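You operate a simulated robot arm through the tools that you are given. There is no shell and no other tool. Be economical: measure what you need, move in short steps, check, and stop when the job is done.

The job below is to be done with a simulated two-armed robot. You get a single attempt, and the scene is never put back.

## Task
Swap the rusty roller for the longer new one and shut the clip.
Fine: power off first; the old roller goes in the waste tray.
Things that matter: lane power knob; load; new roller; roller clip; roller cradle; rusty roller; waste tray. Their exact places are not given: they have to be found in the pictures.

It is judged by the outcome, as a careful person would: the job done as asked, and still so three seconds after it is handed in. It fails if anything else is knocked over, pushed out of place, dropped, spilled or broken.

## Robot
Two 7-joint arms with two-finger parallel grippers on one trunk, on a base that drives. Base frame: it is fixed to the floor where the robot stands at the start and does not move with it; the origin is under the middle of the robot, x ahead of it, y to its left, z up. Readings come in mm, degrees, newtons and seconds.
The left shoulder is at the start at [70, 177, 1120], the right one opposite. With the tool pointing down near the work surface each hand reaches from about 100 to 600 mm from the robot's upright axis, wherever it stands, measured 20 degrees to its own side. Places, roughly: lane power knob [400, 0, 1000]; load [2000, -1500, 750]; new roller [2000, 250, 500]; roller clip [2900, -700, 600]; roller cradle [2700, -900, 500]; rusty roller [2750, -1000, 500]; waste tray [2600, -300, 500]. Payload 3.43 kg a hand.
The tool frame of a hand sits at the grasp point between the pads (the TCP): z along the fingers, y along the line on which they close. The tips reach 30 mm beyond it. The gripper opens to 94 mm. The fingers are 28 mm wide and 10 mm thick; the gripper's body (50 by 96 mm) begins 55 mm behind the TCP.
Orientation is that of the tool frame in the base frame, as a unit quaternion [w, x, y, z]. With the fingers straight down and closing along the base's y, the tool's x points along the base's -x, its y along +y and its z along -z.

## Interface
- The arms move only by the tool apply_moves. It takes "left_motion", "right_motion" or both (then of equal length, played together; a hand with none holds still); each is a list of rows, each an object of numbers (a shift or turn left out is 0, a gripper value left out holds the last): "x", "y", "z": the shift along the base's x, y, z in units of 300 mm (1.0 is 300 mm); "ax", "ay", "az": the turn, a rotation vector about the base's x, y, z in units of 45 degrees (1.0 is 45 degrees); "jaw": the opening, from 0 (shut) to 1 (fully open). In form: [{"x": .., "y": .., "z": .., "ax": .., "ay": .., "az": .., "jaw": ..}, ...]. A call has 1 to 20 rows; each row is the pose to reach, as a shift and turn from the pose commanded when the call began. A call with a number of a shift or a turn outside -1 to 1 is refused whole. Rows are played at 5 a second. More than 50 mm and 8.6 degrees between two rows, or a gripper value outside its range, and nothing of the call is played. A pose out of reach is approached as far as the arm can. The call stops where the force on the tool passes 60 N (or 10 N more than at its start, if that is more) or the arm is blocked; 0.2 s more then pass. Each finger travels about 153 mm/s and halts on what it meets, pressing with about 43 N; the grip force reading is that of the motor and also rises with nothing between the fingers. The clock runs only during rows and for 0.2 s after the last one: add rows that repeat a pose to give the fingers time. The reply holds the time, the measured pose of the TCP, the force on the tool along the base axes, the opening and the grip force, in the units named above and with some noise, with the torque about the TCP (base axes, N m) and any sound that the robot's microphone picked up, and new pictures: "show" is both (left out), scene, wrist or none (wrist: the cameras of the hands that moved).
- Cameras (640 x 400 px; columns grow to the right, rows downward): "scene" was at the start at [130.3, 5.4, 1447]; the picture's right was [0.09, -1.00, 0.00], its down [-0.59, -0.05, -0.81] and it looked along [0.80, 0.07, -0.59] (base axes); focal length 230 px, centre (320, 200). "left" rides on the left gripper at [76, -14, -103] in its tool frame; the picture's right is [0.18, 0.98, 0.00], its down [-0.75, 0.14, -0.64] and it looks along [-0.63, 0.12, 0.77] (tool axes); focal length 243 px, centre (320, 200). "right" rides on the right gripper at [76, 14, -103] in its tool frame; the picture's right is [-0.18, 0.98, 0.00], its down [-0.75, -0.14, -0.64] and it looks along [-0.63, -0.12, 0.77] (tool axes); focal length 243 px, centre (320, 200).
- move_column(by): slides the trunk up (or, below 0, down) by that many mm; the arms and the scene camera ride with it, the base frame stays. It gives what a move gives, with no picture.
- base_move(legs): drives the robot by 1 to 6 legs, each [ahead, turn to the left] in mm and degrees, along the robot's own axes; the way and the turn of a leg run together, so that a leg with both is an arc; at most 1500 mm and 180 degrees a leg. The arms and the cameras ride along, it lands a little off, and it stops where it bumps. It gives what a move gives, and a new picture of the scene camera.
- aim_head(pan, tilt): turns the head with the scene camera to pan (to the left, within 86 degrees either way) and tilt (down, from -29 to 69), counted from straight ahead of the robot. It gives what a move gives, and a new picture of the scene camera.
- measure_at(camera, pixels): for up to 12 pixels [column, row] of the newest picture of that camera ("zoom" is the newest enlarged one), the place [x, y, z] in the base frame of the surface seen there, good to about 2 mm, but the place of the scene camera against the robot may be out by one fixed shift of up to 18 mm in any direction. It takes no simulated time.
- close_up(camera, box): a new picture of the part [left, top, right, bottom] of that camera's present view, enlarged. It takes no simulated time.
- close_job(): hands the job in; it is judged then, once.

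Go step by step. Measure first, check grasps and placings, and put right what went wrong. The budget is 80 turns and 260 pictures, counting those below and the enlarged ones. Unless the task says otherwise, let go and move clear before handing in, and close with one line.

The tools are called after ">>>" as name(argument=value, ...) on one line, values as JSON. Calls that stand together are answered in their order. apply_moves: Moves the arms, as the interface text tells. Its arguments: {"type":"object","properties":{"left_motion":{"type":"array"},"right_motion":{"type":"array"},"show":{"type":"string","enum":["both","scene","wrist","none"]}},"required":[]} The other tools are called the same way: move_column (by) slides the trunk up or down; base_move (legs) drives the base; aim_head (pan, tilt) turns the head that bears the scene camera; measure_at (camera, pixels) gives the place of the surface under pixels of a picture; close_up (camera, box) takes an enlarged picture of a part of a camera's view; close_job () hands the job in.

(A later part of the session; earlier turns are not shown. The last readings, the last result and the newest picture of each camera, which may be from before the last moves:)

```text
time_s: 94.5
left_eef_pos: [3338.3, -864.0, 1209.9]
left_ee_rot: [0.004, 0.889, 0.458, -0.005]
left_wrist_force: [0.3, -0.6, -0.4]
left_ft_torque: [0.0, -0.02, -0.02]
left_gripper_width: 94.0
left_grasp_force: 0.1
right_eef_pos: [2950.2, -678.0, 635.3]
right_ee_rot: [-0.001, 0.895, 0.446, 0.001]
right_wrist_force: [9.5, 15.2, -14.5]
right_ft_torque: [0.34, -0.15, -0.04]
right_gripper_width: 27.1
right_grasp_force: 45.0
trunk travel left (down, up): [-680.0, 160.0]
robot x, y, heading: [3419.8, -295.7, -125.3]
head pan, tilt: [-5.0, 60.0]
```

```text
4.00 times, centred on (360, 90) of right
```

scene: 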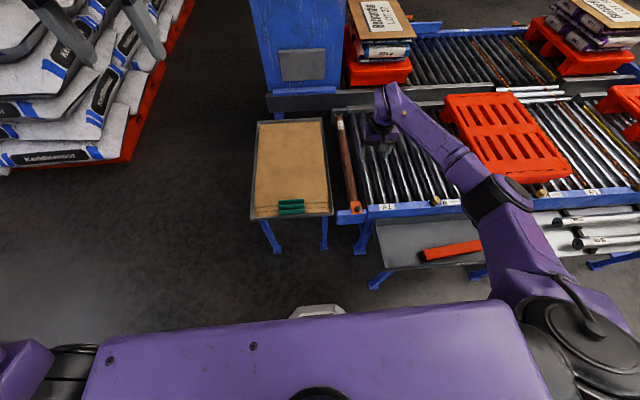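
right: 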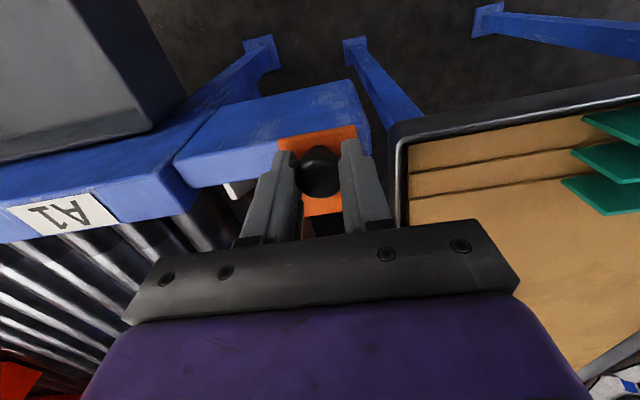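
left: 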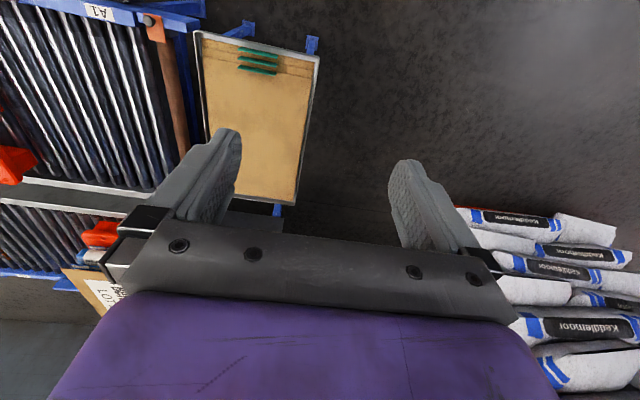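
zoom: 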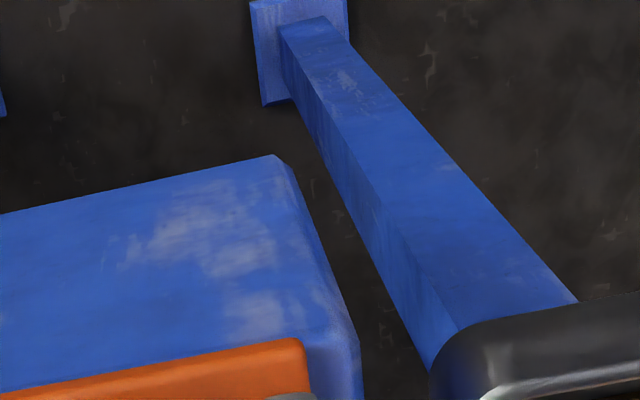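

>>> apply_moves(right_motion=[{"jaw": 0.5}, {"jaw": 0.5}, {"z": 0.12}, {"z": 0.25}, {"z": 0.37}, {"z": 0.5}, {"z": 0.6, "x": -0.08, "y": -0.06}, {"z": 0.6, "x": -0.18, "y": -0.14}], show="wrist")

>>> close_up(camera="right", box=[260, 40, 420, 140])

```text
time_s: 96.3
left_eef_pos: [3338.5, -866.9, 1208.9]
left_ee_rot: [0.002, 0.889, 0.458, -0.004]
left_wrist_force: [-1.1, -0.1, 0.0]
left_ft_torque: [-0.01, -0.01, 0.0]
left_gripper_width: 94.0
left_grasp_force: 0.1
right_eef_pos: [2891.6, -722.4, 814.4]
right_ee_rot: [0.0, 0.895, 0.447, 0.0]
right_wrist_force: [0.0, -0.8, -0.4]
right_ft_torque: [0.02, -0.04, -0.01]
right_gripper_width: 47.3
right_grasp_force: 0.1
trunk travel left (down, up): [-680.0, 160.0]
robot x, y, heading: [3423.8, -297.3, -125.5]
head pan, tilt: [-5.0, 60.0]
```

right: 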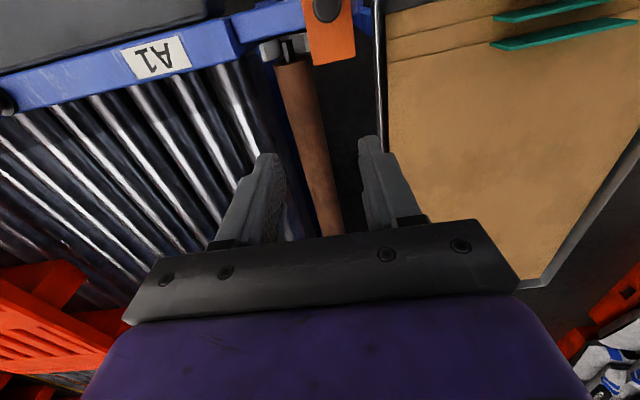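

```text
4.00 times, centred on (340, 90) of right
```

zoom: 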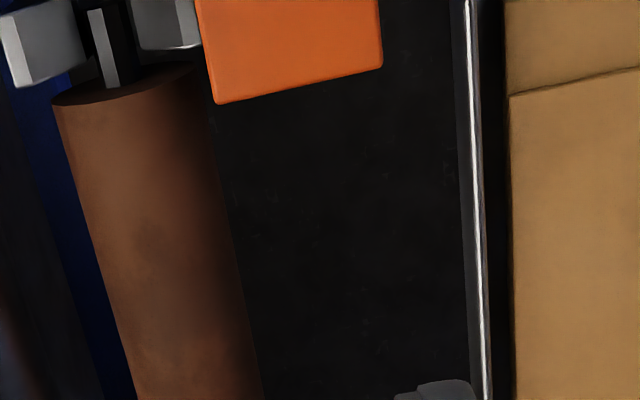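

The clip is open: fork and axle are exposed. I check the clearance of plate edge vs roller and the roller's line.

>>> measure_at(camera="right", pixels=[[295, 75], [314, 62], [278, 68], [290, 100], [303, 100], [318, 100], [300, 140], [312, 140], [325, 140], [312, 200], [324, 200], [336, 200]])

>>> measure_at(camera="zoom", pixels=[[120, 60], [180, 25], [40, 50], [222, 98], [375, 65], [205, 20]])

```text
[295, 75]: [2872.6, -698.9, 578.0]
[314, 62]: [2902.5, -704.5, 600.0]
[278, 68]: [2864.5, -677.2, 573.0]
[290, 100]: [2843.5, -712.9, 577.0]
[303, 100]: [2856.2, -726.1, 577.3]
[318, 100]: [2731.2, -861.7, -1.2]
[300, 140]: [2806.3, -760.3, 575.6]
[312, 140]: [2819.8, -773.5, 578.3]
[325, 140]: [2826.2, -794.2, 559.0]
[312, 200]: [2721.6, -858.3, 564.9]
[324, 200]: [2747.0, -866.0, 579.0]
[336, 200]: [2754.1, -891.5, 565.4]
```

```text
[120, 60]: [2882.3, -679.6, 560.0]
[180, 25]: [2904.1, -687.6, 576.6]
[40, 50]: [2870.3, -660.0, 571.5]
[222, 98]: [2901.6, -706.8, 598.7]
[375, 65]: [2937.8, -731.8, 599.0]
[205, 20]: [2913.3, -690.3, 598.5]
```

The roller is Ø50 with axis z≈554 along 52.6°, and the plate edge clears it. I'll raise the hand, lower the trunk 100 mm, and drive 270 mm ahead to reach the roller's middle.

>>> apply_moves(right_motion=[{"z": 0.15, "jaw": 0.9}, {"z": 0.3}, {"z": 0.4}], show="none")

>>> move_column(by=-100)

>>> base_move(legs=[[270, 0]])

>>> apply_moves(right_motion=[{"z": 0.0}], show="wrist")

```text
time_s: 97.1
left_eef_pos: [3338.4, -864.5, 1211.7]
left_ee_rot: [0.002, 0.889, 0.457, -0.004]
left_wrist_force: [-0.1, 0.4, 0.2]
left_ft_torque: [0.0, 0.02, -0.03]
left_gripper_width: 94.1
left_grasp_force: 0.1
right_eef_pos: [2896.0, -720.1, 933.8]
right_ee_rot: [0.0, 0.895, 0.447, -0.001]
right_wrist_force: [-0.3, 1.1, 0.8]
right_ft_torque: [-0.02, 0.02, 0.03]
right_gripper_width: 84.1
right_grasp_force: 0.1
trunk travel left (down, up): [-680.0, 160.0]
robot x, y, heading: [3424.4, -293.9, -125.5]
head pan, tilt: [-5.0, 60.0]
```

```text
time_s: 98.4
left_eef_pos: [3337.6, -864.7, 1110.3]
left_ee_rot: [0.003, 0.889, 0.458, -0.004]
left_wrist_force: [0.4, -1.2, 0.5]
left_ft_torque: [0.06, 0.03, 0.01]
left_gripper_width: 93.9
left_grasp_force: 0.0
right_eef_pos: [2895.6, -720.9, 833.8]
right_ee_rot: [0.0, 0.894, 0.448, -0.001]
right_wrist_force: [-0.7, 0.0, 0.3]
right_ft_torque: [-0.03, -0.02, 0.0]
right_gripper_width: 84.5
right_grasp_force: 0.0
trunk travel left (down, up): [-580.0, 260.0]
robot x, y, heading: [3421.4, -294.9, -125.5]
head pan, tilt: [-5.0, 60.0]
```

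```text
time_s: 100.3
left_eef_pos: [3186.3, -1083.9, 1110.2]
left_ee_rot: [0.003, 0.888, 0.461, -0.004]
left_wrist_force: [0.5, 0.2, 0.5]
left_ft_torque: [0.0, -0.02, 0.02]
left_gripper_width: 94.0
left_grasp_force: 0.0
right_eef_pos: [2741.3, -943.4, 834.4]
right_ee_rot: [0.0, 0.893, 0.45, 0.0]
right_wrist_force: [0.6, -0.7, 0.0]
right_ft_torque: [0.03, -0.04, 0.01]
right_gripper_width: 84.5
right_grasp_force: 0.1
trunk travel left (down, up): [-580.0, 260.0]
robot x, y, heading: [3271.7, -514.2, -125.3]
head pan, tilt: [-5.0, 60.0]
```

scene: 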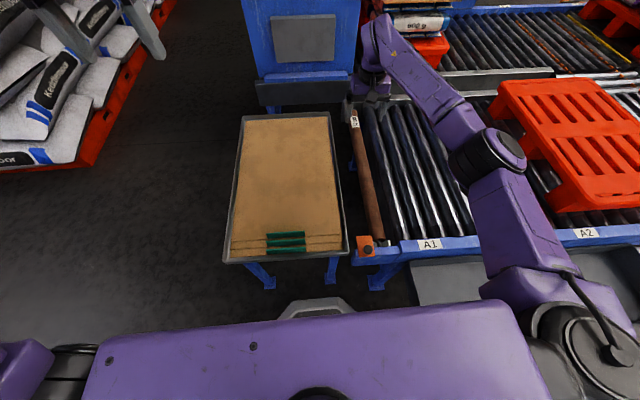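

```text
time_s: 100.7
left_eef_pos: [3185.9, -1084.0, 1110.8]
left_ee_rot: [0.003, 0.887, 0.461, -0.005]
left_wrist_force: [0.0, 0.6, 0.3]
left_ft_torque: [-0.02, 0.01, -0.03]
left_gripper_width: 94.1
left_grasp_force: 0.1
right_eef_pos: [2742.0, -943.1, 835.2]
right_ee_rot: [0.0, 0.893, 0.45, -0.001]
right_wrist_force: [-0.4, 0.2, -0.3]
right_ft_torque: [0.0, -0.02, -0.01]
right_gripper_width: 84.8
right_grasp_force: 0.1
trunk travel left (down, up): [-580.0, 260.0]
robot x, y, heading: [3263.4, -515.0, -125.2]
head pan, tilt: [-5.0, 60.0]
```

right: 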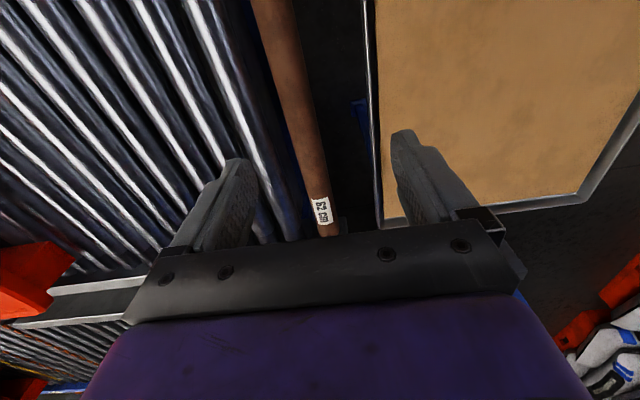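

The label end of the roller is visible at (320,210). Measure the line and far end.

>>> measure_at(camera="right", pixels=[[320, 210], [328, 233], [334, 225], [262, 20], [275, 20], [290, 20], [285, 100], [297, 100], [311, 100], [300, 180], [312, 180], [325, 180]])

>>> close_up(camera="right", box=[280, 160, 380, 240])

```text
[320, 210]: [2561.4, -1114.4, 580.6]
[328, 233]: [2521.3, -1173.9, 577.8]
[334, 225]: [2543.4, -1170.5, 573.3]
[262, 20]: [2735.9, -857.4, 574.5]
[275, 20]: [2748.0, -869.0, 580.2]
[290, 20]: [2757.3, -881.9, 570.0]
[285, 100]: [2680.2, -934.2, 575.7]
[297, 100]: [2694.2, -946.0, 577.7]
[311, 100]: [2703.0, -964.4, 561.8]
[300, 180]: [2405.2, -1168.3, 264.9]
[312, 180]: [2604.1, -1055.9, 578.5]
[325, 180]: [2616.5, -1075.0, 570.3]
```

```text
5.00 times, centred on (330, 200) of right
```

zoom: 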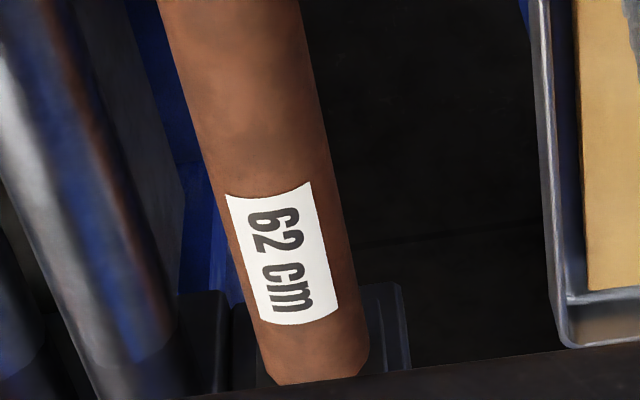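

Tube runs from [2874,-697] to [2515,-1178], so its middle is [2696,-937], axis z≈554, gap to the next roller ~28 mm. I'll move over the middle, jaw 68 mm, and come down partway.

>>> apply_moves(right_motion=[{"x": -0.08, "y": 0.01, "z": -0.05, "jaw": 0.72}, {"x": -0.153, "y": 0.02, "z": -0.15}, {"x": -0.153, "y": 0.02, "z": -0.3}, {"x": -0.153, "y": 0.02, "z": -0.45}, {"x": -0.153, "y": 0.02, "z": -0.6}], show="wrist")

>>> measure_at(camera="right", pixels=[[320, 110], [305, 110], [335, 110], [320, 170], [300, 170], [340, 170], [320, 210], [280, 150], [260, 150]])

```text
time_s: 101.9
left_eef_pos: [3187.1, -1084.5, 1109.8]
left_ee_rot: [0.002, 0.887, 0.461, -0.005]
left_wrist_force: [0.4, -0.2, -0.2]
left_ft_torque: [0.05, 0.0, 0.02]
left_gripper_width: 94.1
left_grasp_force: 0.0
right_eef_pos: [2695.0, -939.8, 651.8]
right_ee_rot: [0.0, 0.893, 0.449, -0.002]
right_wrist_force: [-0.3, -1.1, -0.3]
right_ft_torque: [-0.04, -0.04, 0.01]
right_gripper_width: 67.8
right_grasp_force: 0.0
trunk travel left (down, up): [-580.0, 260.0]
robot x, y, heading: [3272.3, -518.7, -125.3]
head pan, tilt: [-5.0, 60.0]
```

right: 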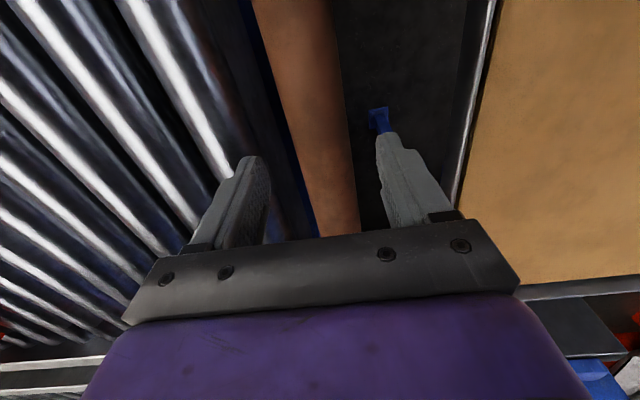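

```text
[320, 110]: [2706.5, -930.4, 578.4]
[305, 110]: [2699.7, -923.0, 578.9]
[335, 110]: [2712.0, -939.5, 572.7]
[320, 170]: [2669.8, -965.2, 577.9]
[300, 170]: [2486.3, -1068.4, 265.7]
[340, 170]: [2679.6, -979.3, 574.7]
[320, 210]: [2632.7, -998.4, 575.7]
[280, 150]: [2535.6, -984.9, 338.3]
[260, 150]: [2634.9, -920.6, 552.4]
```

TCP is centred over the roller axis. Descend to z 556 and close.

>>> apply_moves(right_motion=[{"z": -0.1}, {"z": -0.2}, {"z": -0.317}, {"z": -0.317, "jaw": 0}, {"z": -0.317, "jaw": 0}, {"z": -0.317, "jaw": 0}], show="wrist")

```text
time_s: 103.3
left_eef_pos: [3186.7, -1083.8, 1110.5]
left_ee_rot: [0.002, 0.887, 0.461, -0.004]
left_wrist_force: [0.5, 0.7, -1.0]
left_ft_torque: [-0.01, -0.02, 0.0]
left_gripper_width: 93.9
left_grasp_force: 0.1
right_eef_pos: [2710.7, -915.1, 568.5]
right_ee_rot: [0.0, 0.893, 0.45, -0.001]
right_wrist_force: [-4.9, 2.3, 3.3]
right_ft_torque: [0.15, 0.03, 0.9]
right_gripper_width: 47.2
right_grasp_force: 43.4
right hand out of reach, approached as far as the arm can: row 1, 2, 3, 4, 5, 6
trunk travel left (down, up): [-580.0, 260.0]
robot x, y, heading: [3269.1, -507.3, -125.5]
head pan, tilt: [-5.0, 60.0]
```

right: 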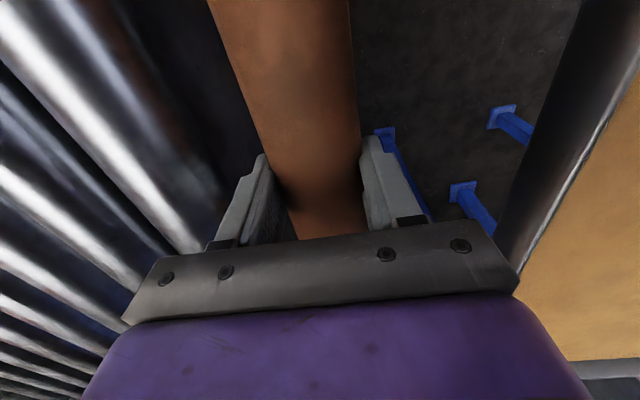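

It fell short of reach and closed 29 mm off-centre. I'll open, rise, lower the trunk another 100 mm and retry.

>>> apply_moves(right_motion=[{"jaw": 0.72}, {"jaw": 0.72}, {"z": 0.15}, {"z": 0.3}, {"z": 0.45}, {"z": 0.6}, {"z": 0.75}], show="none")

>>> move_column(by=-100)

>>> apply_moves(right_motion=[{"z": 0.0}], show="wrist")

```text
time_s: 104.9
left_eef_pos: [3187.3, -1084.1, 1109.4]
left_ee_rot: [0.002, 0.887, 0.461, -0.004]
left_wrist_force: [0.0, 0.4, -0.7]
left_ft_torque: [0.0, 0.0, -0.02]
left_gripper_width: 94.1
left_grasp_force: 0.1
right_eef_pos: [2710.0, -910.4, 793.4]
right_ee_rot: [0.0, 0.894, 0.449, 0.0]
right_wrist_force: [-0.5, 0.7, 0.2]
right_ft_torque: [0.01, 0.02, -0.02]
right_gripper_width: 67.7
right_grasp_force: 0.1
trunk travel left (down, up): [-580.0, 260.0]
robot x, y, heading: [3268.1, -516.7, -125.2]
head pan, tilt: [-5.0, 60.0]
```

```text
time_s: 106.2
left_eef_pos: [3186.9, -1083.9, 1009.8]
left_ee_rot: [0.001, 0.887, 0.462, -0.004]
left_wrist_force: [-0.8, 0.7, 0.3]
left_ft_torque: [0.03, -0.01, 0.0]
left_gripper_width: 93.9
left_grasp_force: 0.0
right_eef_pos: [2710.2, -911.6, 692.7]
right_ee_rot: [0.0, 0.893, 0.45, -0.001]
right_wrist_force: [0.8, 1.1, 0.5]
right_ft_torque: [0.02, 0.0, -0.04]
right_gripper_width: 67.6
right_grasp_force: 0.2
trunk travel left (down, up): [-480.0, 360.0]
robot x, y, heading: [3262.3, -513.0, -124.9]
head pan, tilt: [-5.0, 60.0]
```

```text
time_s: 106.6
left_eef_pos: [3186.0, -1083.5, 1009.5]
left_ee_rot: [0.002, 0.887, 0.461, -0.005]
left_wrist_force: [-0.7, -0.8, 0.6]
left_ft_torque: [-0.03, -0.02, 0.02]
left_gripper_width: 94.0
left_grasp_force: 0.0
right_eef_pos: [2709.8, -912.0, 691.4]
right_ee_rot: [0.0, 0.893, 0.449, 0.0]
right_wrist_force: [0.1, -0.5, -0.9]
right_ft_torque: [0.02, 0.01, 0.0]
right_gripper_width: 67.6
right_grasp_force: 0.1
trunk travel left (down, up): [-480.0, 360.0]
robot x, y, heading: [3264.4, -512.6, -125.2]
head pan, tilt: [-5.0, 60.0]
```

right: 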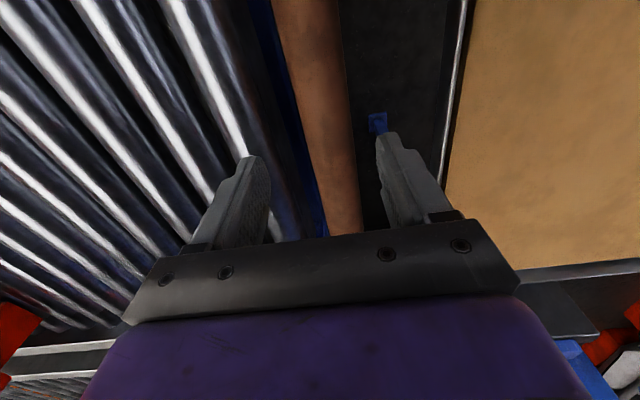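

Move to [2695,-938,556] and close.

>>> apply_moves(right_motion=[{"x": -0.05, "y": -0.088, "z": -0.08}, {"x": -0.05, "y": -0.088, "z": -0.2}, {"x": -0.05, "y": -0.088, "z": -0.33}, {"x": -0.05, "y": -0.088, "z": -0.453}, {"x": -0.05, "y": -0.088, "z": -0.453, "jaw": 0}, {"x": -0.05, "y": -0.088, "z": -0.453, "jaw": 0}, {"x": -0.05, "y": -0.088, "z": -0.453, "jaw": 0}], show="none")

```text
time_s: 108.2
left_eef_pos: [3186.8, -1084.3, 1010.1]
left_ee_rot: [0.002, 0.887, 0.461, -0.004]
left_wrist_force: [0.1, 0.1, 0.6]
left_ft_torque: [0.0, -0.01, -0.02]
left_gripper_width: 94.1
left_grasp_force: 0.1
right_eef_pos: [2692.6, -938.1, 557.2]
right_ee_rot: [0.001, 0.893, 0.45, -0.001]
right_wrist_force: [2.1, -0.9, 0.1]
right_ft_torque: [-0.13, 0.04, 0.18]
right_gripper_width: 51.6
right_grasp_force: 42.8
trunk travel left (down, up): [-480.0, 360.0]
robot x, y, heading: [3264.8, -510.9, -125.0]
head pan, tilt: [-5.0, 60.0]
```

Gripped at the middle (51.6 mm). Lift slowly straight up 30 mm, then more.

>>> apply_moves(right_motion=[{"z": 0.03}, {"z": 0.06}, {"z": 0.1}, {"z": 0.15}, {"z": 0.2}, {"z": 0.27}, {"z": 0.34}], show="both")

```text
time_s: 109.8
left_eef_pos: [3186.8, -1083.4, 1009.5]
left_ee_rot: [0.002, 0.887, 0.461, -0.004]
left_wrist_force: [-0.2, 0.6, 0.3]
left_ft_torque: [0.0, 0.02, 0.05]
left_gripper_width: 94.0
left_grasp_force: 0.1
right_eef_pos: [2694.8, -938.7, 658.1]
right_ee_rot: [0.0, 0.893, 0.45, 0.0]
right_wrist_force: [-0.2, 0.0, -5.0]
right_ft_torque: [0.01, 0.0, 0.0]
right_gripper_width: 52.0
right_grasp_force: 42.5
trunk travel left (down, up): [-480.0, 360.0]
robot x, y, heading: [3271.2, -515.2, -125.1]
head pan, tilt: [-5.0, 60.0]
```

scene: 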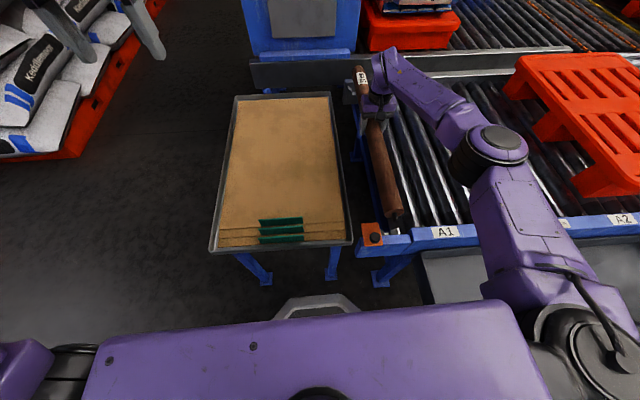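
right: 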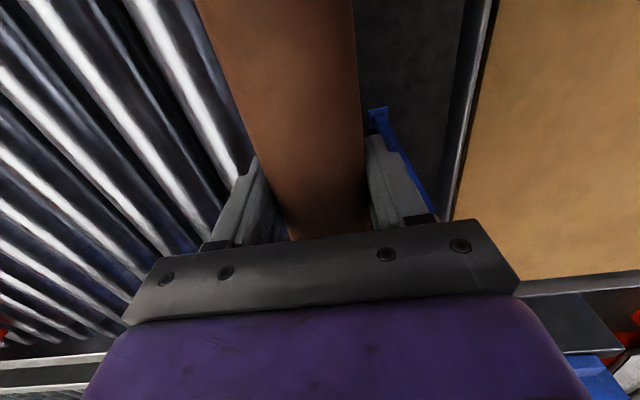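

The roller is held level (0.5 kg, no torque). I'll raise the trunk 160 mm, back off 350 mm, then rotate the roller crosswise.

>>> move_column(by=160)

>>> base_move(legs=[[-350, 0]])

>>> apply_moves(right_motion=[{"az": 0.12}, {"az": 0.25}, {"az": 0.38}, {"az": 0.5}, {"az": 0.62}, {"az": 0.75}, {"az": 0.88}, {"az": 1.0}], show="none")

>>> apply_moves(right_motion=[{"az": 0.12}, {"az": 0.25}, {"az": 0.38}, {"az": 0.5}, {"az": 0.62}, {"az": 0.75}, {"az": 0.88}, {"az": 1.0}], show="scene")

```text
time_s: 111.7
left_eef_pos: [3184.7, -1085.3, 1170.3]
left_ee_rot: [0.002, 0.887, 0.461, -0.004]
left_wrist_force: [0.5, -0.3, 0.5]
left_ft_torque: [0.0, -0.02, 0.0]
left_gripper_width: 94.0
left_grasp_force: 0.1
right_eef_pos: [2695.2, -938.2, 817.0]
right_ee_rot: [0.0, 0.893, 0.45, 0.0]
right_wrist_force: [-0.4, 0.8, -5.6]
right_ft_torque: [0.03, 0.03, 0.04]
right_gripper_width: 51.6
right_grasp_force: 44.0
trunk travel left (down, up): [-640.0, 200.0]
robot x, y, heading: [3268.9, -514.9, -125.1]
head pan, tilt: [-5.0, 60.0]
```

```text
time_s: 113.9
left_eef_pos: [3384.9, -796.3, 1169.1]
left_ee_rot: [0.002, 0.889, 0.457, -0.003]
left_wrist_force: [0.9, -0.8, -0.6]
left_ft_torque: [-0.01, 0.04, 0.02]
left_gripper_width: 93.8
left_grasp_force: 0.0
right_eef_pos: [2894.2, -647.1, 818.1]
right_ee_rot: [-0.001, 0.895, 0.447, 0.0]
right_wrist_force: [0.1, 0.5, -5.7]
right_ft_torque: [-0.01, 0.04, -0.03]
right_gripper_width: 52.2
right_grasp_force: 42.8
trunk travel left (down, up): [-640.0, 200.0]
robot x, y, heading: [3471.4, -226.3, -125.5]
head pan, tilt: [-5.0, 60.0]
```

scene: 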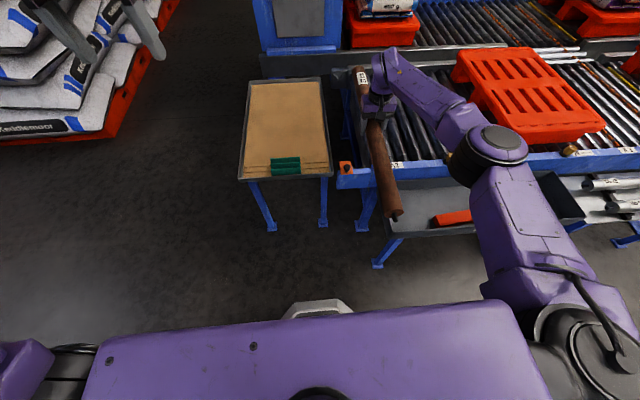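

```text
time_s: 115.7
left_eef_pos: [3384.7, -796.8, 1170.1]
left_ee_rot: [0.002, 0.889, 0.458, -0.003]
left_wrist_force: [-0.6, -0.8, -0.1]
left_ft_torque: [0.02, -0.02, -0.01]
left_gripper_width: 94.3
left_grasp_force: 0.0
right_eef_pos: [2894.7, -647.3, 817.5]
right_ee_rot: [0.0, 0.655, 0.755, 0.0]
right_wrist_force: [-0.6, -0.2, -6.0]
right_ft_torque: [-0.02, -0.03, -0.04]
right_gripper_width: 52.0
right_grasp_force: 43.2
trunk travel left (down, up): [-640.0, 200.0]
robot x, y, heading: [3467.6, -229.7, -125.6]
head pan, tilt: [-5.0, 60.0]
```

```text
time_s: 117.5
left_eef_pos: [3384.6, -796.6, 1170.6]
left_ee_rot: [0.002, 0.889, 0.458, -0.003]
left_wrist_force: [-0.1, 0.5, 0.1]
left_ft_torque: [0.06, -0.04, -0.02]
left_gripper_width: 93.9
left_grasp_force: 0.1
right_eef_pos: [2894.2, -647.0, 817.2]
right_ee_rot: [0.001, 0.316, 0.949, 0.0]
right_wrist_force: [0.3, 0.6, -5.8]
right_ft_torque: [0.0, -0.03, -0.02]
right_gripper_width: 51.9
right_grasp_force: 43.2
trunk travel left (down, up): [-640.0, 200.0]
robot x, y, heading: [3470.3, -228.6, -125.8]
head pan, tilt: [-5.0, 60.0]
```

scene: 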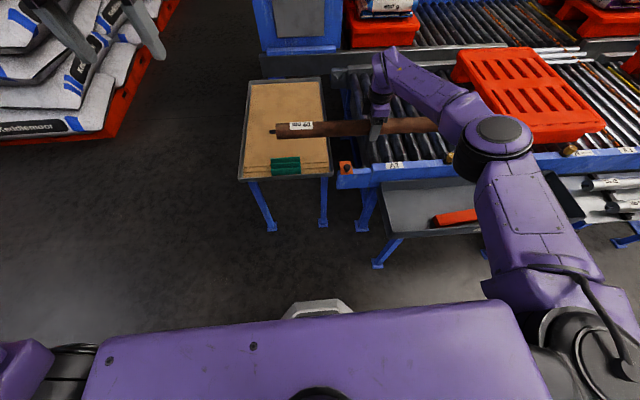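

The roller is now crosswise. Turn right, drive along −u 475 mm, and turn back to face the tray.

>>> base_move(legs=[[0, -91.2], [475, 0], [0, 90]])

>>> aim_head(pan=-20, tilt=55)

```text
time_s: 128.1
left_eef_pos: [3025.1, -523.3, 1168.9]
left_ee_rot: [0.002, 0.883, 0.469, -0.004]
left_wrist_force: [0.4, 0.2, -0.3]
left_ft_torque: [-0.02, -0.03, -0.02]
left_gripper_width: 93.8
left_grasp_force: 0.0
right_eef_pos: [2530.5, -385.8, 819.3]
right_ee_rot: [0.001, 0.306, 0.952, 0.0]
right_wrist_force: [0.4, 0.6, -5.6]
right_ft_torque: [-0.01, 0.01, -0.01]
right_gripper_width: 51.9
right_grasp_force: 43.7
trunk travel left (down, up): [-640.0, 200.0]
robot x, y, heading: [3097.8, 50.4, -124.0]
head pan, tilt: [-5.0, 60.0]
```

scene: 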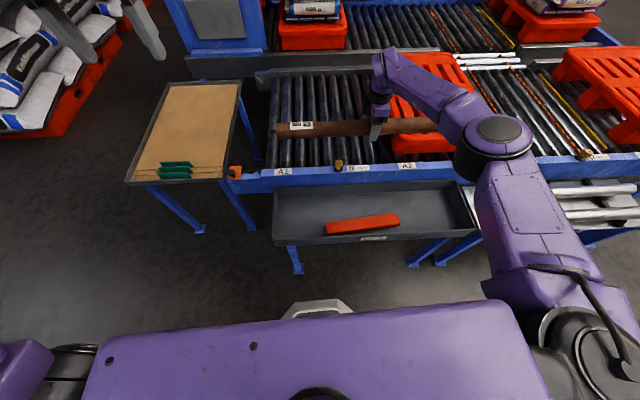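

```text
time_s: 128.9
left_eef_pos: [3023.4, -523.6, 1169.7]
left_ee_rot: [0.002, 0.883, 0.469, -0.004]
left_wrist_force: [-1.0, 0.1, -0.7]
left_ft_torque: [0.0, -0.02, 0.02]
left_gripper_width: 94.1
left_grasp_force: 0.2
right_eef_pos: [2529.0, -385.7, 818.0]
right_ee_rot: [0.001, 0.305, 0.952, 0.0]
right_wrist_force: [-0.2, 0.5, -4.9]
right_ft_torque: [0.0, 0.01, 0.0]
right_gripper_width: 51.9
right_grasp_force: 43.3
trunk travel left (down, up): [-640.0, 200.0]
robot x, y, heading: [3096.4, 47.9, -124.4]
head pan, tilt: [-20.0, 55.0]
```

scene: 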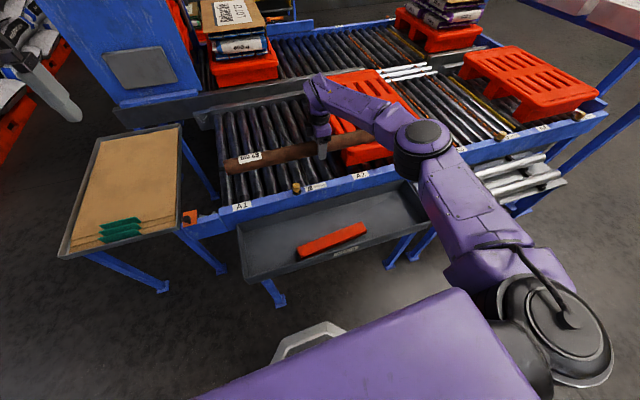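

Bar lies in the tray's outer half at (330,240); the inner half is free. Measure the tray edges.

>>> measure_at(camera="scene", pixels=[[238, 232], [252, 275], [428, 222], [405, 185], [300, 245], [335, 225], [360, 225], [305, 255], [290, 230], [370, 205], [345, 195], [270, 222]])

>>> close_up(camera="scene", box=[220, 150, 450, 294])

```text
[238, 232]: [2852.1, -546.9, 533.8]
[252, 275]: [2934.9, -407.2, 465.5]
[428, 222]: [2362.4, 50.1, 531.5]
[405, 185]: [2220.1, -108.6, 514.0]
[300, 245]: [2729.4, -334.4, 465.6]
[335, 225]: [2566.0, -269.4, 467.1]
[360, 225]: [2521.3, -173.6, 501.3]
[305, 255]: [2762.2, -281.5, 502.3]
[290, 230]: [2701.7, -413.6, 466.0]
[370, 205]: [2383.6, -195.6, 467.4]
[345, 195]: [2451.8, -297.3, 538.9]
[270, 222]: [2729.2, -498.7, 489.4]
```

```text
2.78 times, centred on (335, 222) of scene
```

zoom: 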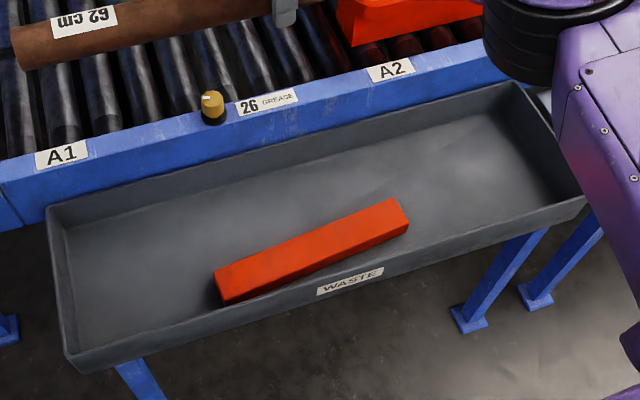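

Tray floor z≈457 (corrected), width n −140…+60, bar on the outer half. I'll bring the roller over the inner half, about [2565,-283], and check with the wrist camera.

>>> apply_moves(right_motion=[{"x": 0.04, "y": 0.1}, {"x": 0.08, "y": 0.22}, {"x": 0.12, "y": 0.343, "az": -0.025}, {"x": 0.12, "y": 0.343, "z": -0.12, "az": -0.025}, {"x": 0.12, "y": 0.343, "z": -0.25, "az": -0.025}, {"x": 0.12, "y": 0.343, "z": -0.4, "az": -0.025}], show="both")

>>> close_up(camera="scene", box=[220, 130, 450, 274])

```text
time_s: 130.3
left_eef_pos: [3021.7, -523.7, 1169.4]
left_ee_rot: [0.002, 0.883, 0.469, -0.005]
left_wrist_force: [0.0, 1.1, -0.2]
left_ft_torque: [0.02, 0.0, -0.01]
left_gripper_width: 94.3
left_grasp_force: 0.0
right_eef_pos: [2566.8, -283.5, 698.4]
right_ee_rot: [0.0, 0.315, 0.949, 0.0]
right_wrist_force: [-0.1, -0.3, -5.5]
right_ft_torque: [0.01, -0.04, 0.0]
right_gripper_width: 52.0
right_grasp_force: 43.4
trunk travel left (down, up): [-640.0, 200.0]
robot x, y, heading: [3093.1, 51.5, -124.0]
head pan, tilt: [-20.0, 55.0]
```

scene: 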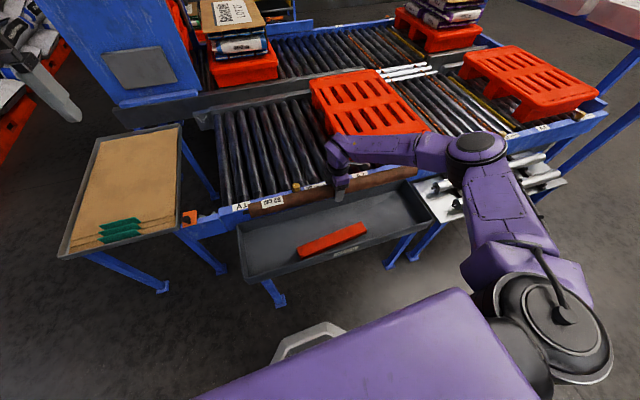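
right: 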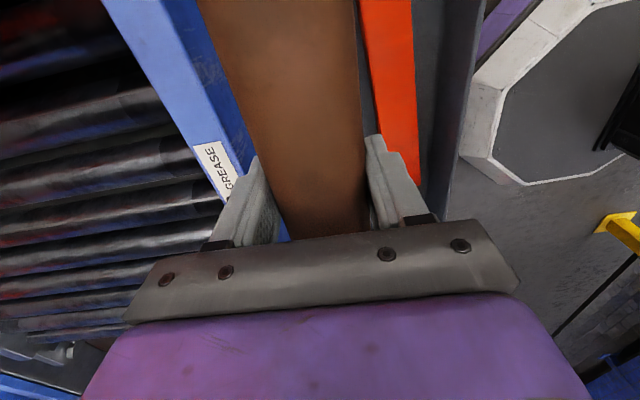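

```text
2.78 times, centred on (335, 202) of scene
```

zoom: 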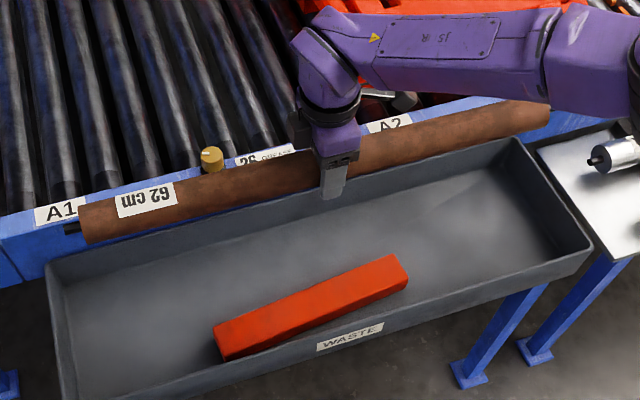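

Measure rail and bar edges with the wrist camera for side clearance.

>>> measure_at(camera="right", pixels=[[200, 90], [225, 90], [236, 130], [372, 80], [405, 170], [390, 20], [430, 100], [450, 60], [410, 80]])

```text
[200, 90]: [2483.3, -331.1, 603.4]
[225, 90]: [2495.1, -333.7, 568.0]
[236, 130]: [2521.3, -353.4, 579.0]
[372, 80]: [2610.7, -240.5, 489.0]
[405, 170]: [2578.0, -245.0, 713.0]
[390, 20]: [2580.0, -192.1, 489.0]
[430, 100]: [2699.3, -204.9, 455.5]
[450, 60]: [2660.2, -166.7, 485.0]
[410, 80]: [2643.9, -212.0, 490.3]
```

Side clearances are good (rail face n −168, bar edge n −24, roller n −85, floor z 455). Descend to just above the floor.

>>> apply_moves(right_motion=[{"z": -0.12}, {"z": -0.25}, {"z": -0.38}, {"z": -0.5}, {"z": -0.6}, {"z": -0.66}, {"z": -0.69}], show="both")

```text
time_s: 131.9
left_eef_pos: [3024.6, -523.9, 1169.5]
left_ee_rot: [0.002, 0.883, 0.469, -0.004]
left_wrist_force: [-0.5, -0.2, -0.9]
left_ft_torque: [-0.03, 0.02, -0.01]
left_gripper_width: 94.3
left_grasp_force: 0.1
right_eef_pos: [2566.8, -281.2, 491.4]
right_ee_rot: [0.001, 0.315, 0.949, -0.001]
right_wrist_force: [0.2, -0.1, -5.1]
right_ft_torque: [-0.04, -0.01, 0.0]
right_gripper_width: 51.8
right_grasp_force: 43.4
trunk travel left (down, up): [-640.0, 200.0]
robot x, y, heading: [3097.1, 47.2, -124.3]
head pan, tilt: [-20.0, 55.0]
```

scene: 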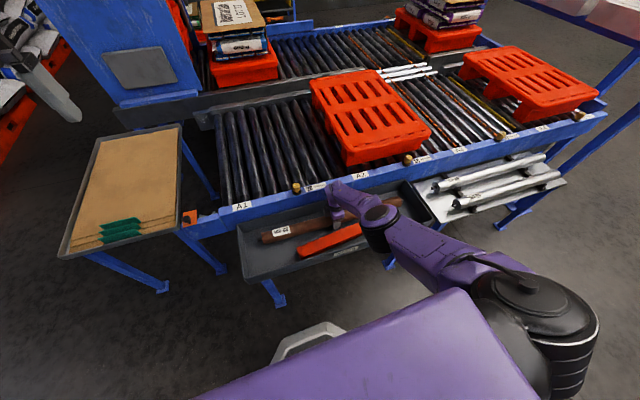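
right: 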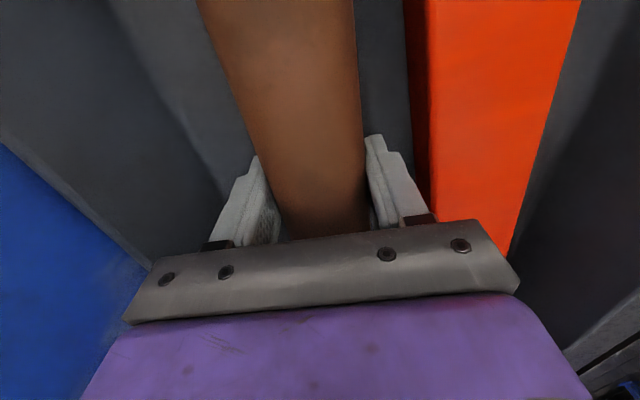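

Inside the tray with no contact yet. Lower the last 6 mm, open slightly, and lift out.

>>> apply_moves(right_motion=[{"z": -0.012}, {"z": -0.02}, {"z": -0.02, "jaw": 0.64}, {"z": -0.02, "jaw": 0.66}, {"z": -0.02}, {"z": 0.1}, {"z": 0.2}, {"z": 0.35}, {"z": 0.5}, {"z": 0.65}, {"z": 0.8}], show="both")

>>> close_up(camera="scene", box=[220, 130, 580, 300])

```text
time_s: 133.8
left_eef_pos: [3027.7, -517.2, 1173.9]
left_ee_rot: [0.004, 0.884, 0.468, -0.007]
left_wrist_force: [0.2, -1.1, -0.7]
left_ft_torque: [-0.01, 0.04, -0.01]
left_gripper_width: 93.6
left_grasp_force: 0.1
right_eef_pos: [2539.7, -319.1, 588.3]
right_ee_rot: [0.005, 0.316, 0.949, 0.012]
right_wrist_force: [13.7, 26.6, -5.6]
right_ft_torque: [-0.27, 0.21, 0.25]
right_gripper_width: 46.3
right_grasp_force: 0.1
right hand out of reach, approached as far as the arm can: row 1, 2, 3, 4, 5, 6, 7, 8, 9
trunk travel left (down, up): [-640.0, 200.0]
robot x, y, heading: [3096.5, 47.1, -124.4]
head pan, tilt: [-20.0, 55.0]
stopped in row 9 (right hand): the force on the tool passed its limit at 70 N (the readings are from after the stop); the commanded pose is now the measured one
```

scene: 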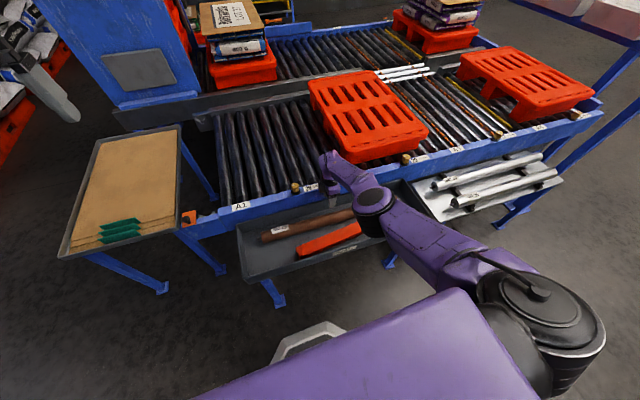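
right: 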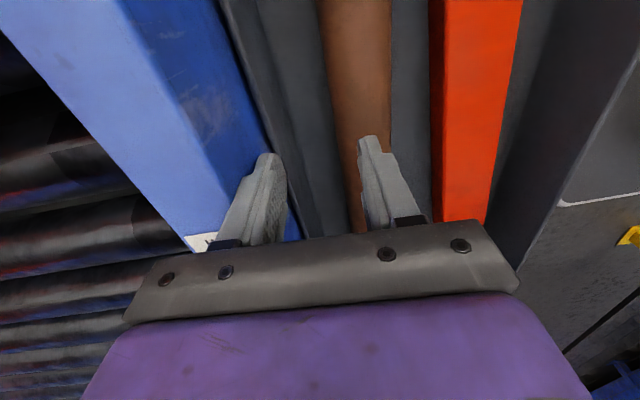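

```text
1.78 times, centred on (400, 215) of scene
```

zoom: 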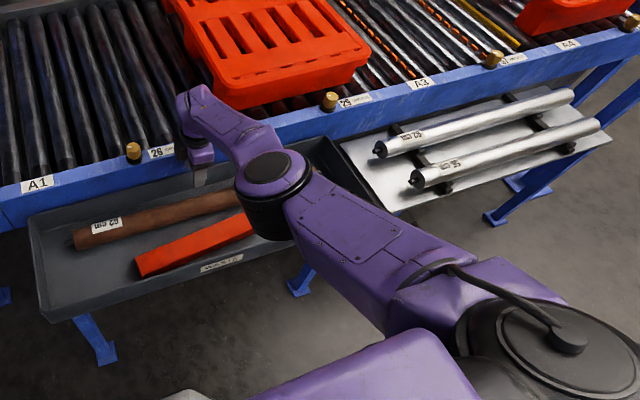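

The old roller rests in the waste tray. The hand got pushed against the rail by its near limit; fingertips (z≈558) are above the tray rim, so I'll back the base 120 mm to free it, then raise.

>>> base_move(legs=[[-120, 0]])

>>> apply_moves(right_motion=[{"z": 0.15}, {"z": 0.3}, {"z": 0.45}, {"z": 0.6}, {"z": 0.7}], show="both")

>>> close_up(camera="scene", box=[200, 110, 560, 290])

```text
time_s: 135.1
left_eef_pos: [3093.1, -422.0, 1170.5]
left_ee_rot: [0.002, 0.884, 0.468, -0.004]
left_wrist_force: [0.6, -0.2, -0.8]
left_ft_torque: [0.01, 0.02, 0.0]
left_gripper_width: 94.3
left_grasp_force: 0.1
right_eef_pos: [2606.6, -224.9, 587.1]
right_ee_rot: [0.005, 0.314, 0.949, 0.01]
right_wrist_force: [0.5, 0.0, 0.2]
right_ft_torque: [0.04, 0.01, 0.0]
right_gripper_width: 62.1
right_grasp_force: 0.1
trunk travel left (down, up): [-640.0, 200.0]
robot x, y, heading: [3159.1, 144.8, -124.4]
head pan, tilt: [-20.0, 55.0]
```

scene: 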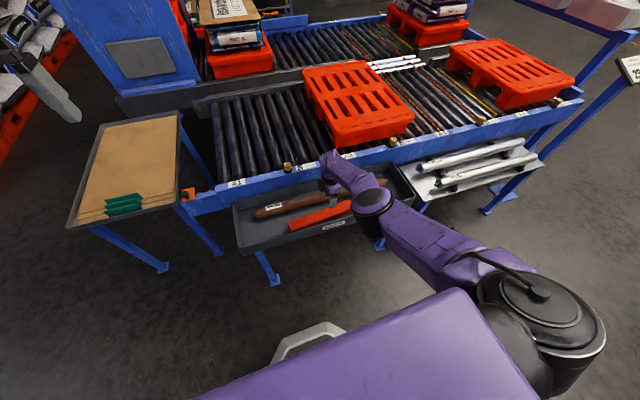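

```text
time_s: 136.3
left_eef_pos: [3093.6, -422.1, 1170.9]
left_ee_rot: [0.002, 0.884, 0.468, -0.005]
left_wrist_force: [0.1, 0.2, 0.4]
left_ft_torque: [-0.01, 0.03, 0.04]
left_gripper_width: 94.1
left_grasp_force: 0.0
right_eef_pos: [2574.3, -276.7, 788.1]
right_ee_rot: [0.005, 0.314, 0.949, 0.009]
right_wrist_force: [0.8, 0.6, 0.1]
right_ft_torque: [0.0, 0.02, -0.01]
right_gripper_width: 62.0
right_grasp_force: 0.1
right hand out of reach, approached as far as the arm can: row 1, 2, 3, 4, 5
trunk travel left (down, up): [-640.0, 200.0]
robot x, y, heading: [3161.5, 149.1, -124.2]
head pan, tilt: [-20.0, 55.0]
```

scene: 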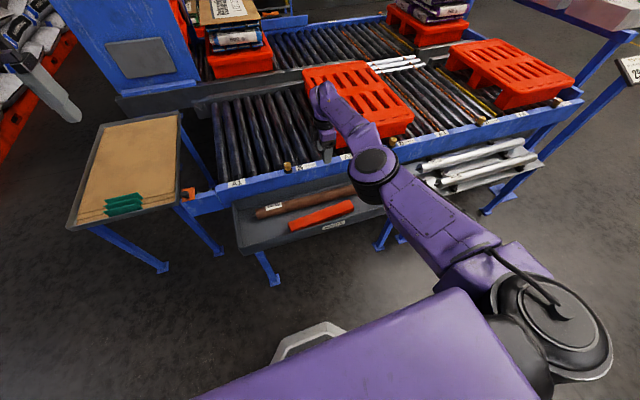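
right: 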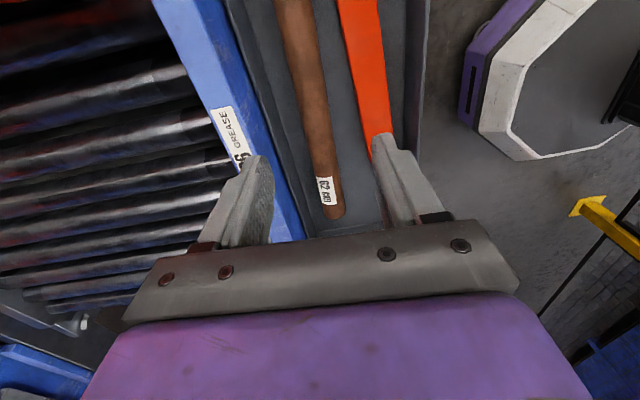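

```text
1.78 times, centred on (380, 200) of scene
```

zoom: 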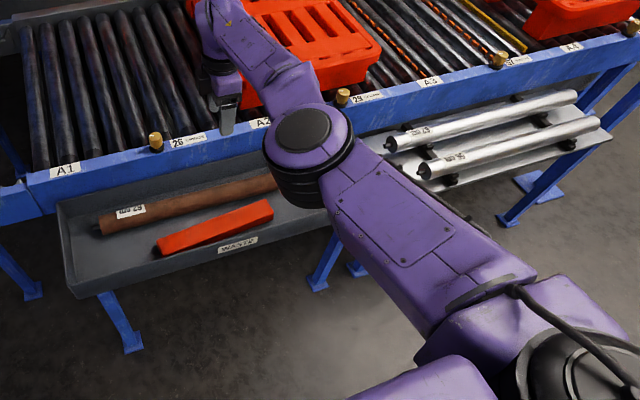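

The old roller lies safely in the tray beside the bar. Now measure the inner "62" new roller in the enlarged view.

>>> measure_at(camera="zoom", pixels=[[392, 143], [415, 133], [480, 117], [575, 97], [420, 170], [455, 158], [598, 122], [500, 120], [380, 160], [612, 138], [545, 123], [435, 172]])

>>> close_up(camera="scene", box=[390, 120, 560, 220])

```text
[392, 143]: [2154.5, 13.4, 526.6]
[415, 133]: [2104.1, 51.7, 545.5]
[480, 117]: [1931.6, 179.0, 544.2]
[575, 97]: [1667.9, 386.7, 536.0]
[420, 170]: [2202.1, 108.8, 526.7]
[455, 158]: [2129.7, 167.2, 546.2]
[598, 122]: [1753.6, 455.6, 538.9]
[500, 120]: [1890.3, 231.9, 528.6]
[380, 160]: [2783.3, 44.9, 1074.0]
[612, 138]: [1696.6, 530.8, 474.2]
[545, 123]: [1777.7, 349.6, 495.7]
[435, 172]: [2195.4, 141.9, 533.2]
```

```text
3.76 times, centred on (475, 170) of scene
```

zoom: 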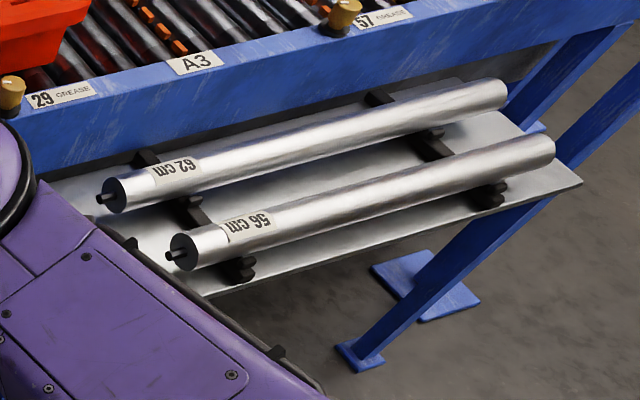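

The inner roller reads 62 cm: from [2150,15] to [1668,387], centre about [1909,201], top z≈536. I'll reposition along the aisle to face it.

>>> base_move(legs=[[0, -92.5], [815, 0], [0, 90]])

>>> apply_moves(right_motion=[{"z": 0.05, "az": -0.12}, {"z": 0.1, "az": -0.25}, {"z": 0.15, "az": -0.38}, {"z": 0.15, "az": -0.5}, {"z": 0.15, "az": -0.62}, {"z": 0.15, "az": -0.75}, {"z": 0.15, "az": -0.88}, {"z": 0.15, "az": -1.0}], show="none")

>>> apply_moves(right_motion=[{"az": -0.12}, {"az": -0.25}, {"az": -0.38}, {"az": -0.5}, {"az": -0.62}, {"az": -0.75}, {"az": -0.88}, {"az": -1.0}], show="scene")

```text
time_s: 148.3
left_eef_pos: [2382.6, 107.1, 1169.6]
left_ee_rot: [0.002, 0.914, 0.405, -0.003]
left_wrist_force: [-0.7, -1.0, 0.7]
left_ft_torque: [0.0, -0.01, -0.01]
left_gripper_width: 94.1
left_grasp_force: 0.0
right_eef_pos: [1889.1, 321.7, 787.9]
right_ee_rot: [0.006, 0.38, 0.925, 0.01]
right_wrist_force: [0.8, 0.2, -0.1]
right_ft_torque: [-0.01, -0.01, -0.02]
right_gripper_width: 62.0
right_grasp_force: 0.0
trunk travel left (down, up): [-640.0, 200.0]
robot x, y, heading: [2533.3, 665.5, -132.3]
head pan, tilt: [-20.0, 55.0]
```

scene: 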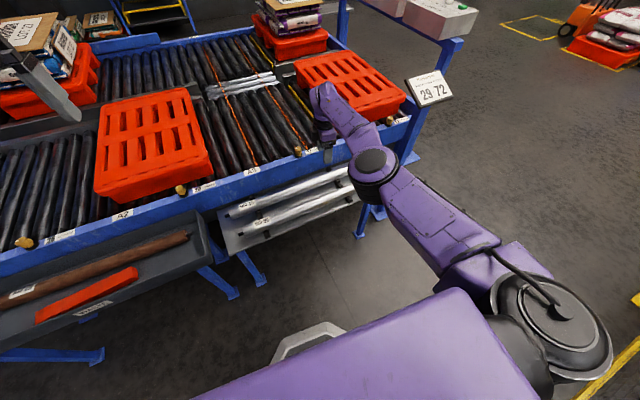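

```text
time_s: 150.1
left_eef_pos: [2382.4, 105.3, 1170.0]
left_ee_rot: [0.002, 0.914, 0.406, -0.005]
left_wrist_force: [-0.2, 0.7, -0.3]
left_ft_torque: [0.02, -0.01, -0.02]
left_gripper_width: 93.8
left_grasp_force: 0.1
right_eef_pos: [1883.8, 318.1, 831.1]
right_ee_rot: [0.01, 0.705, 0.709, 0.009]
right_wrist_force: [0.5, 0.6, 0.0]
right_ft_torque: [0.04, 0.03, 0.01]
right_gripper_width: 61.9
right_grasp_force: 0.1
right hand out of reach, approached as far as the arm can: row 2, 3, 4, 5, 6, 7, 8
trunk travel left (down, up): [-640.0, 200.0]
robot x, y, heading: [2530.1, 661.4, -132.4]
head pan, tilt: [-20.0, 55.0]
```

```text
time_s: 151.9
left_eef_pos: [2383.2, 107.2, 1170.2]
left_ee_rot: [0.002, 0.914, 0.405, -0.004]
left_wrist_force: [-0.6, 0.7, -0.1]
left_ft_torque: [-0.02, 0.0, 0.0]
left_gripper_width: 94.0
left_grasp_force: 0.1
right_eef_pos: [1883.8, 314.7, 830.7]
right_ee_rot: [0.011, 0.923, 0.385, 0.003]
right_wrist_force: [0.4, -0.3, 0.9]
right_ft_torque: [0.0, 0.02, 0.01]
right_gripper_width: 62.1
right_grasp_force: 0.0
right hand out of reach, approached as far as the arm can: row 8
trunk travel left (down, up): [-640.0, 200.0]
robot x, y, heading: [2530.6, 661.8, -132.3]
head pan, tilt: [-20.0, 55.0]
```

scene: 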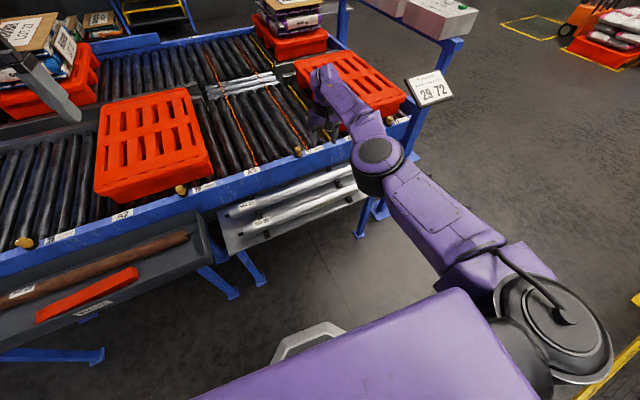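

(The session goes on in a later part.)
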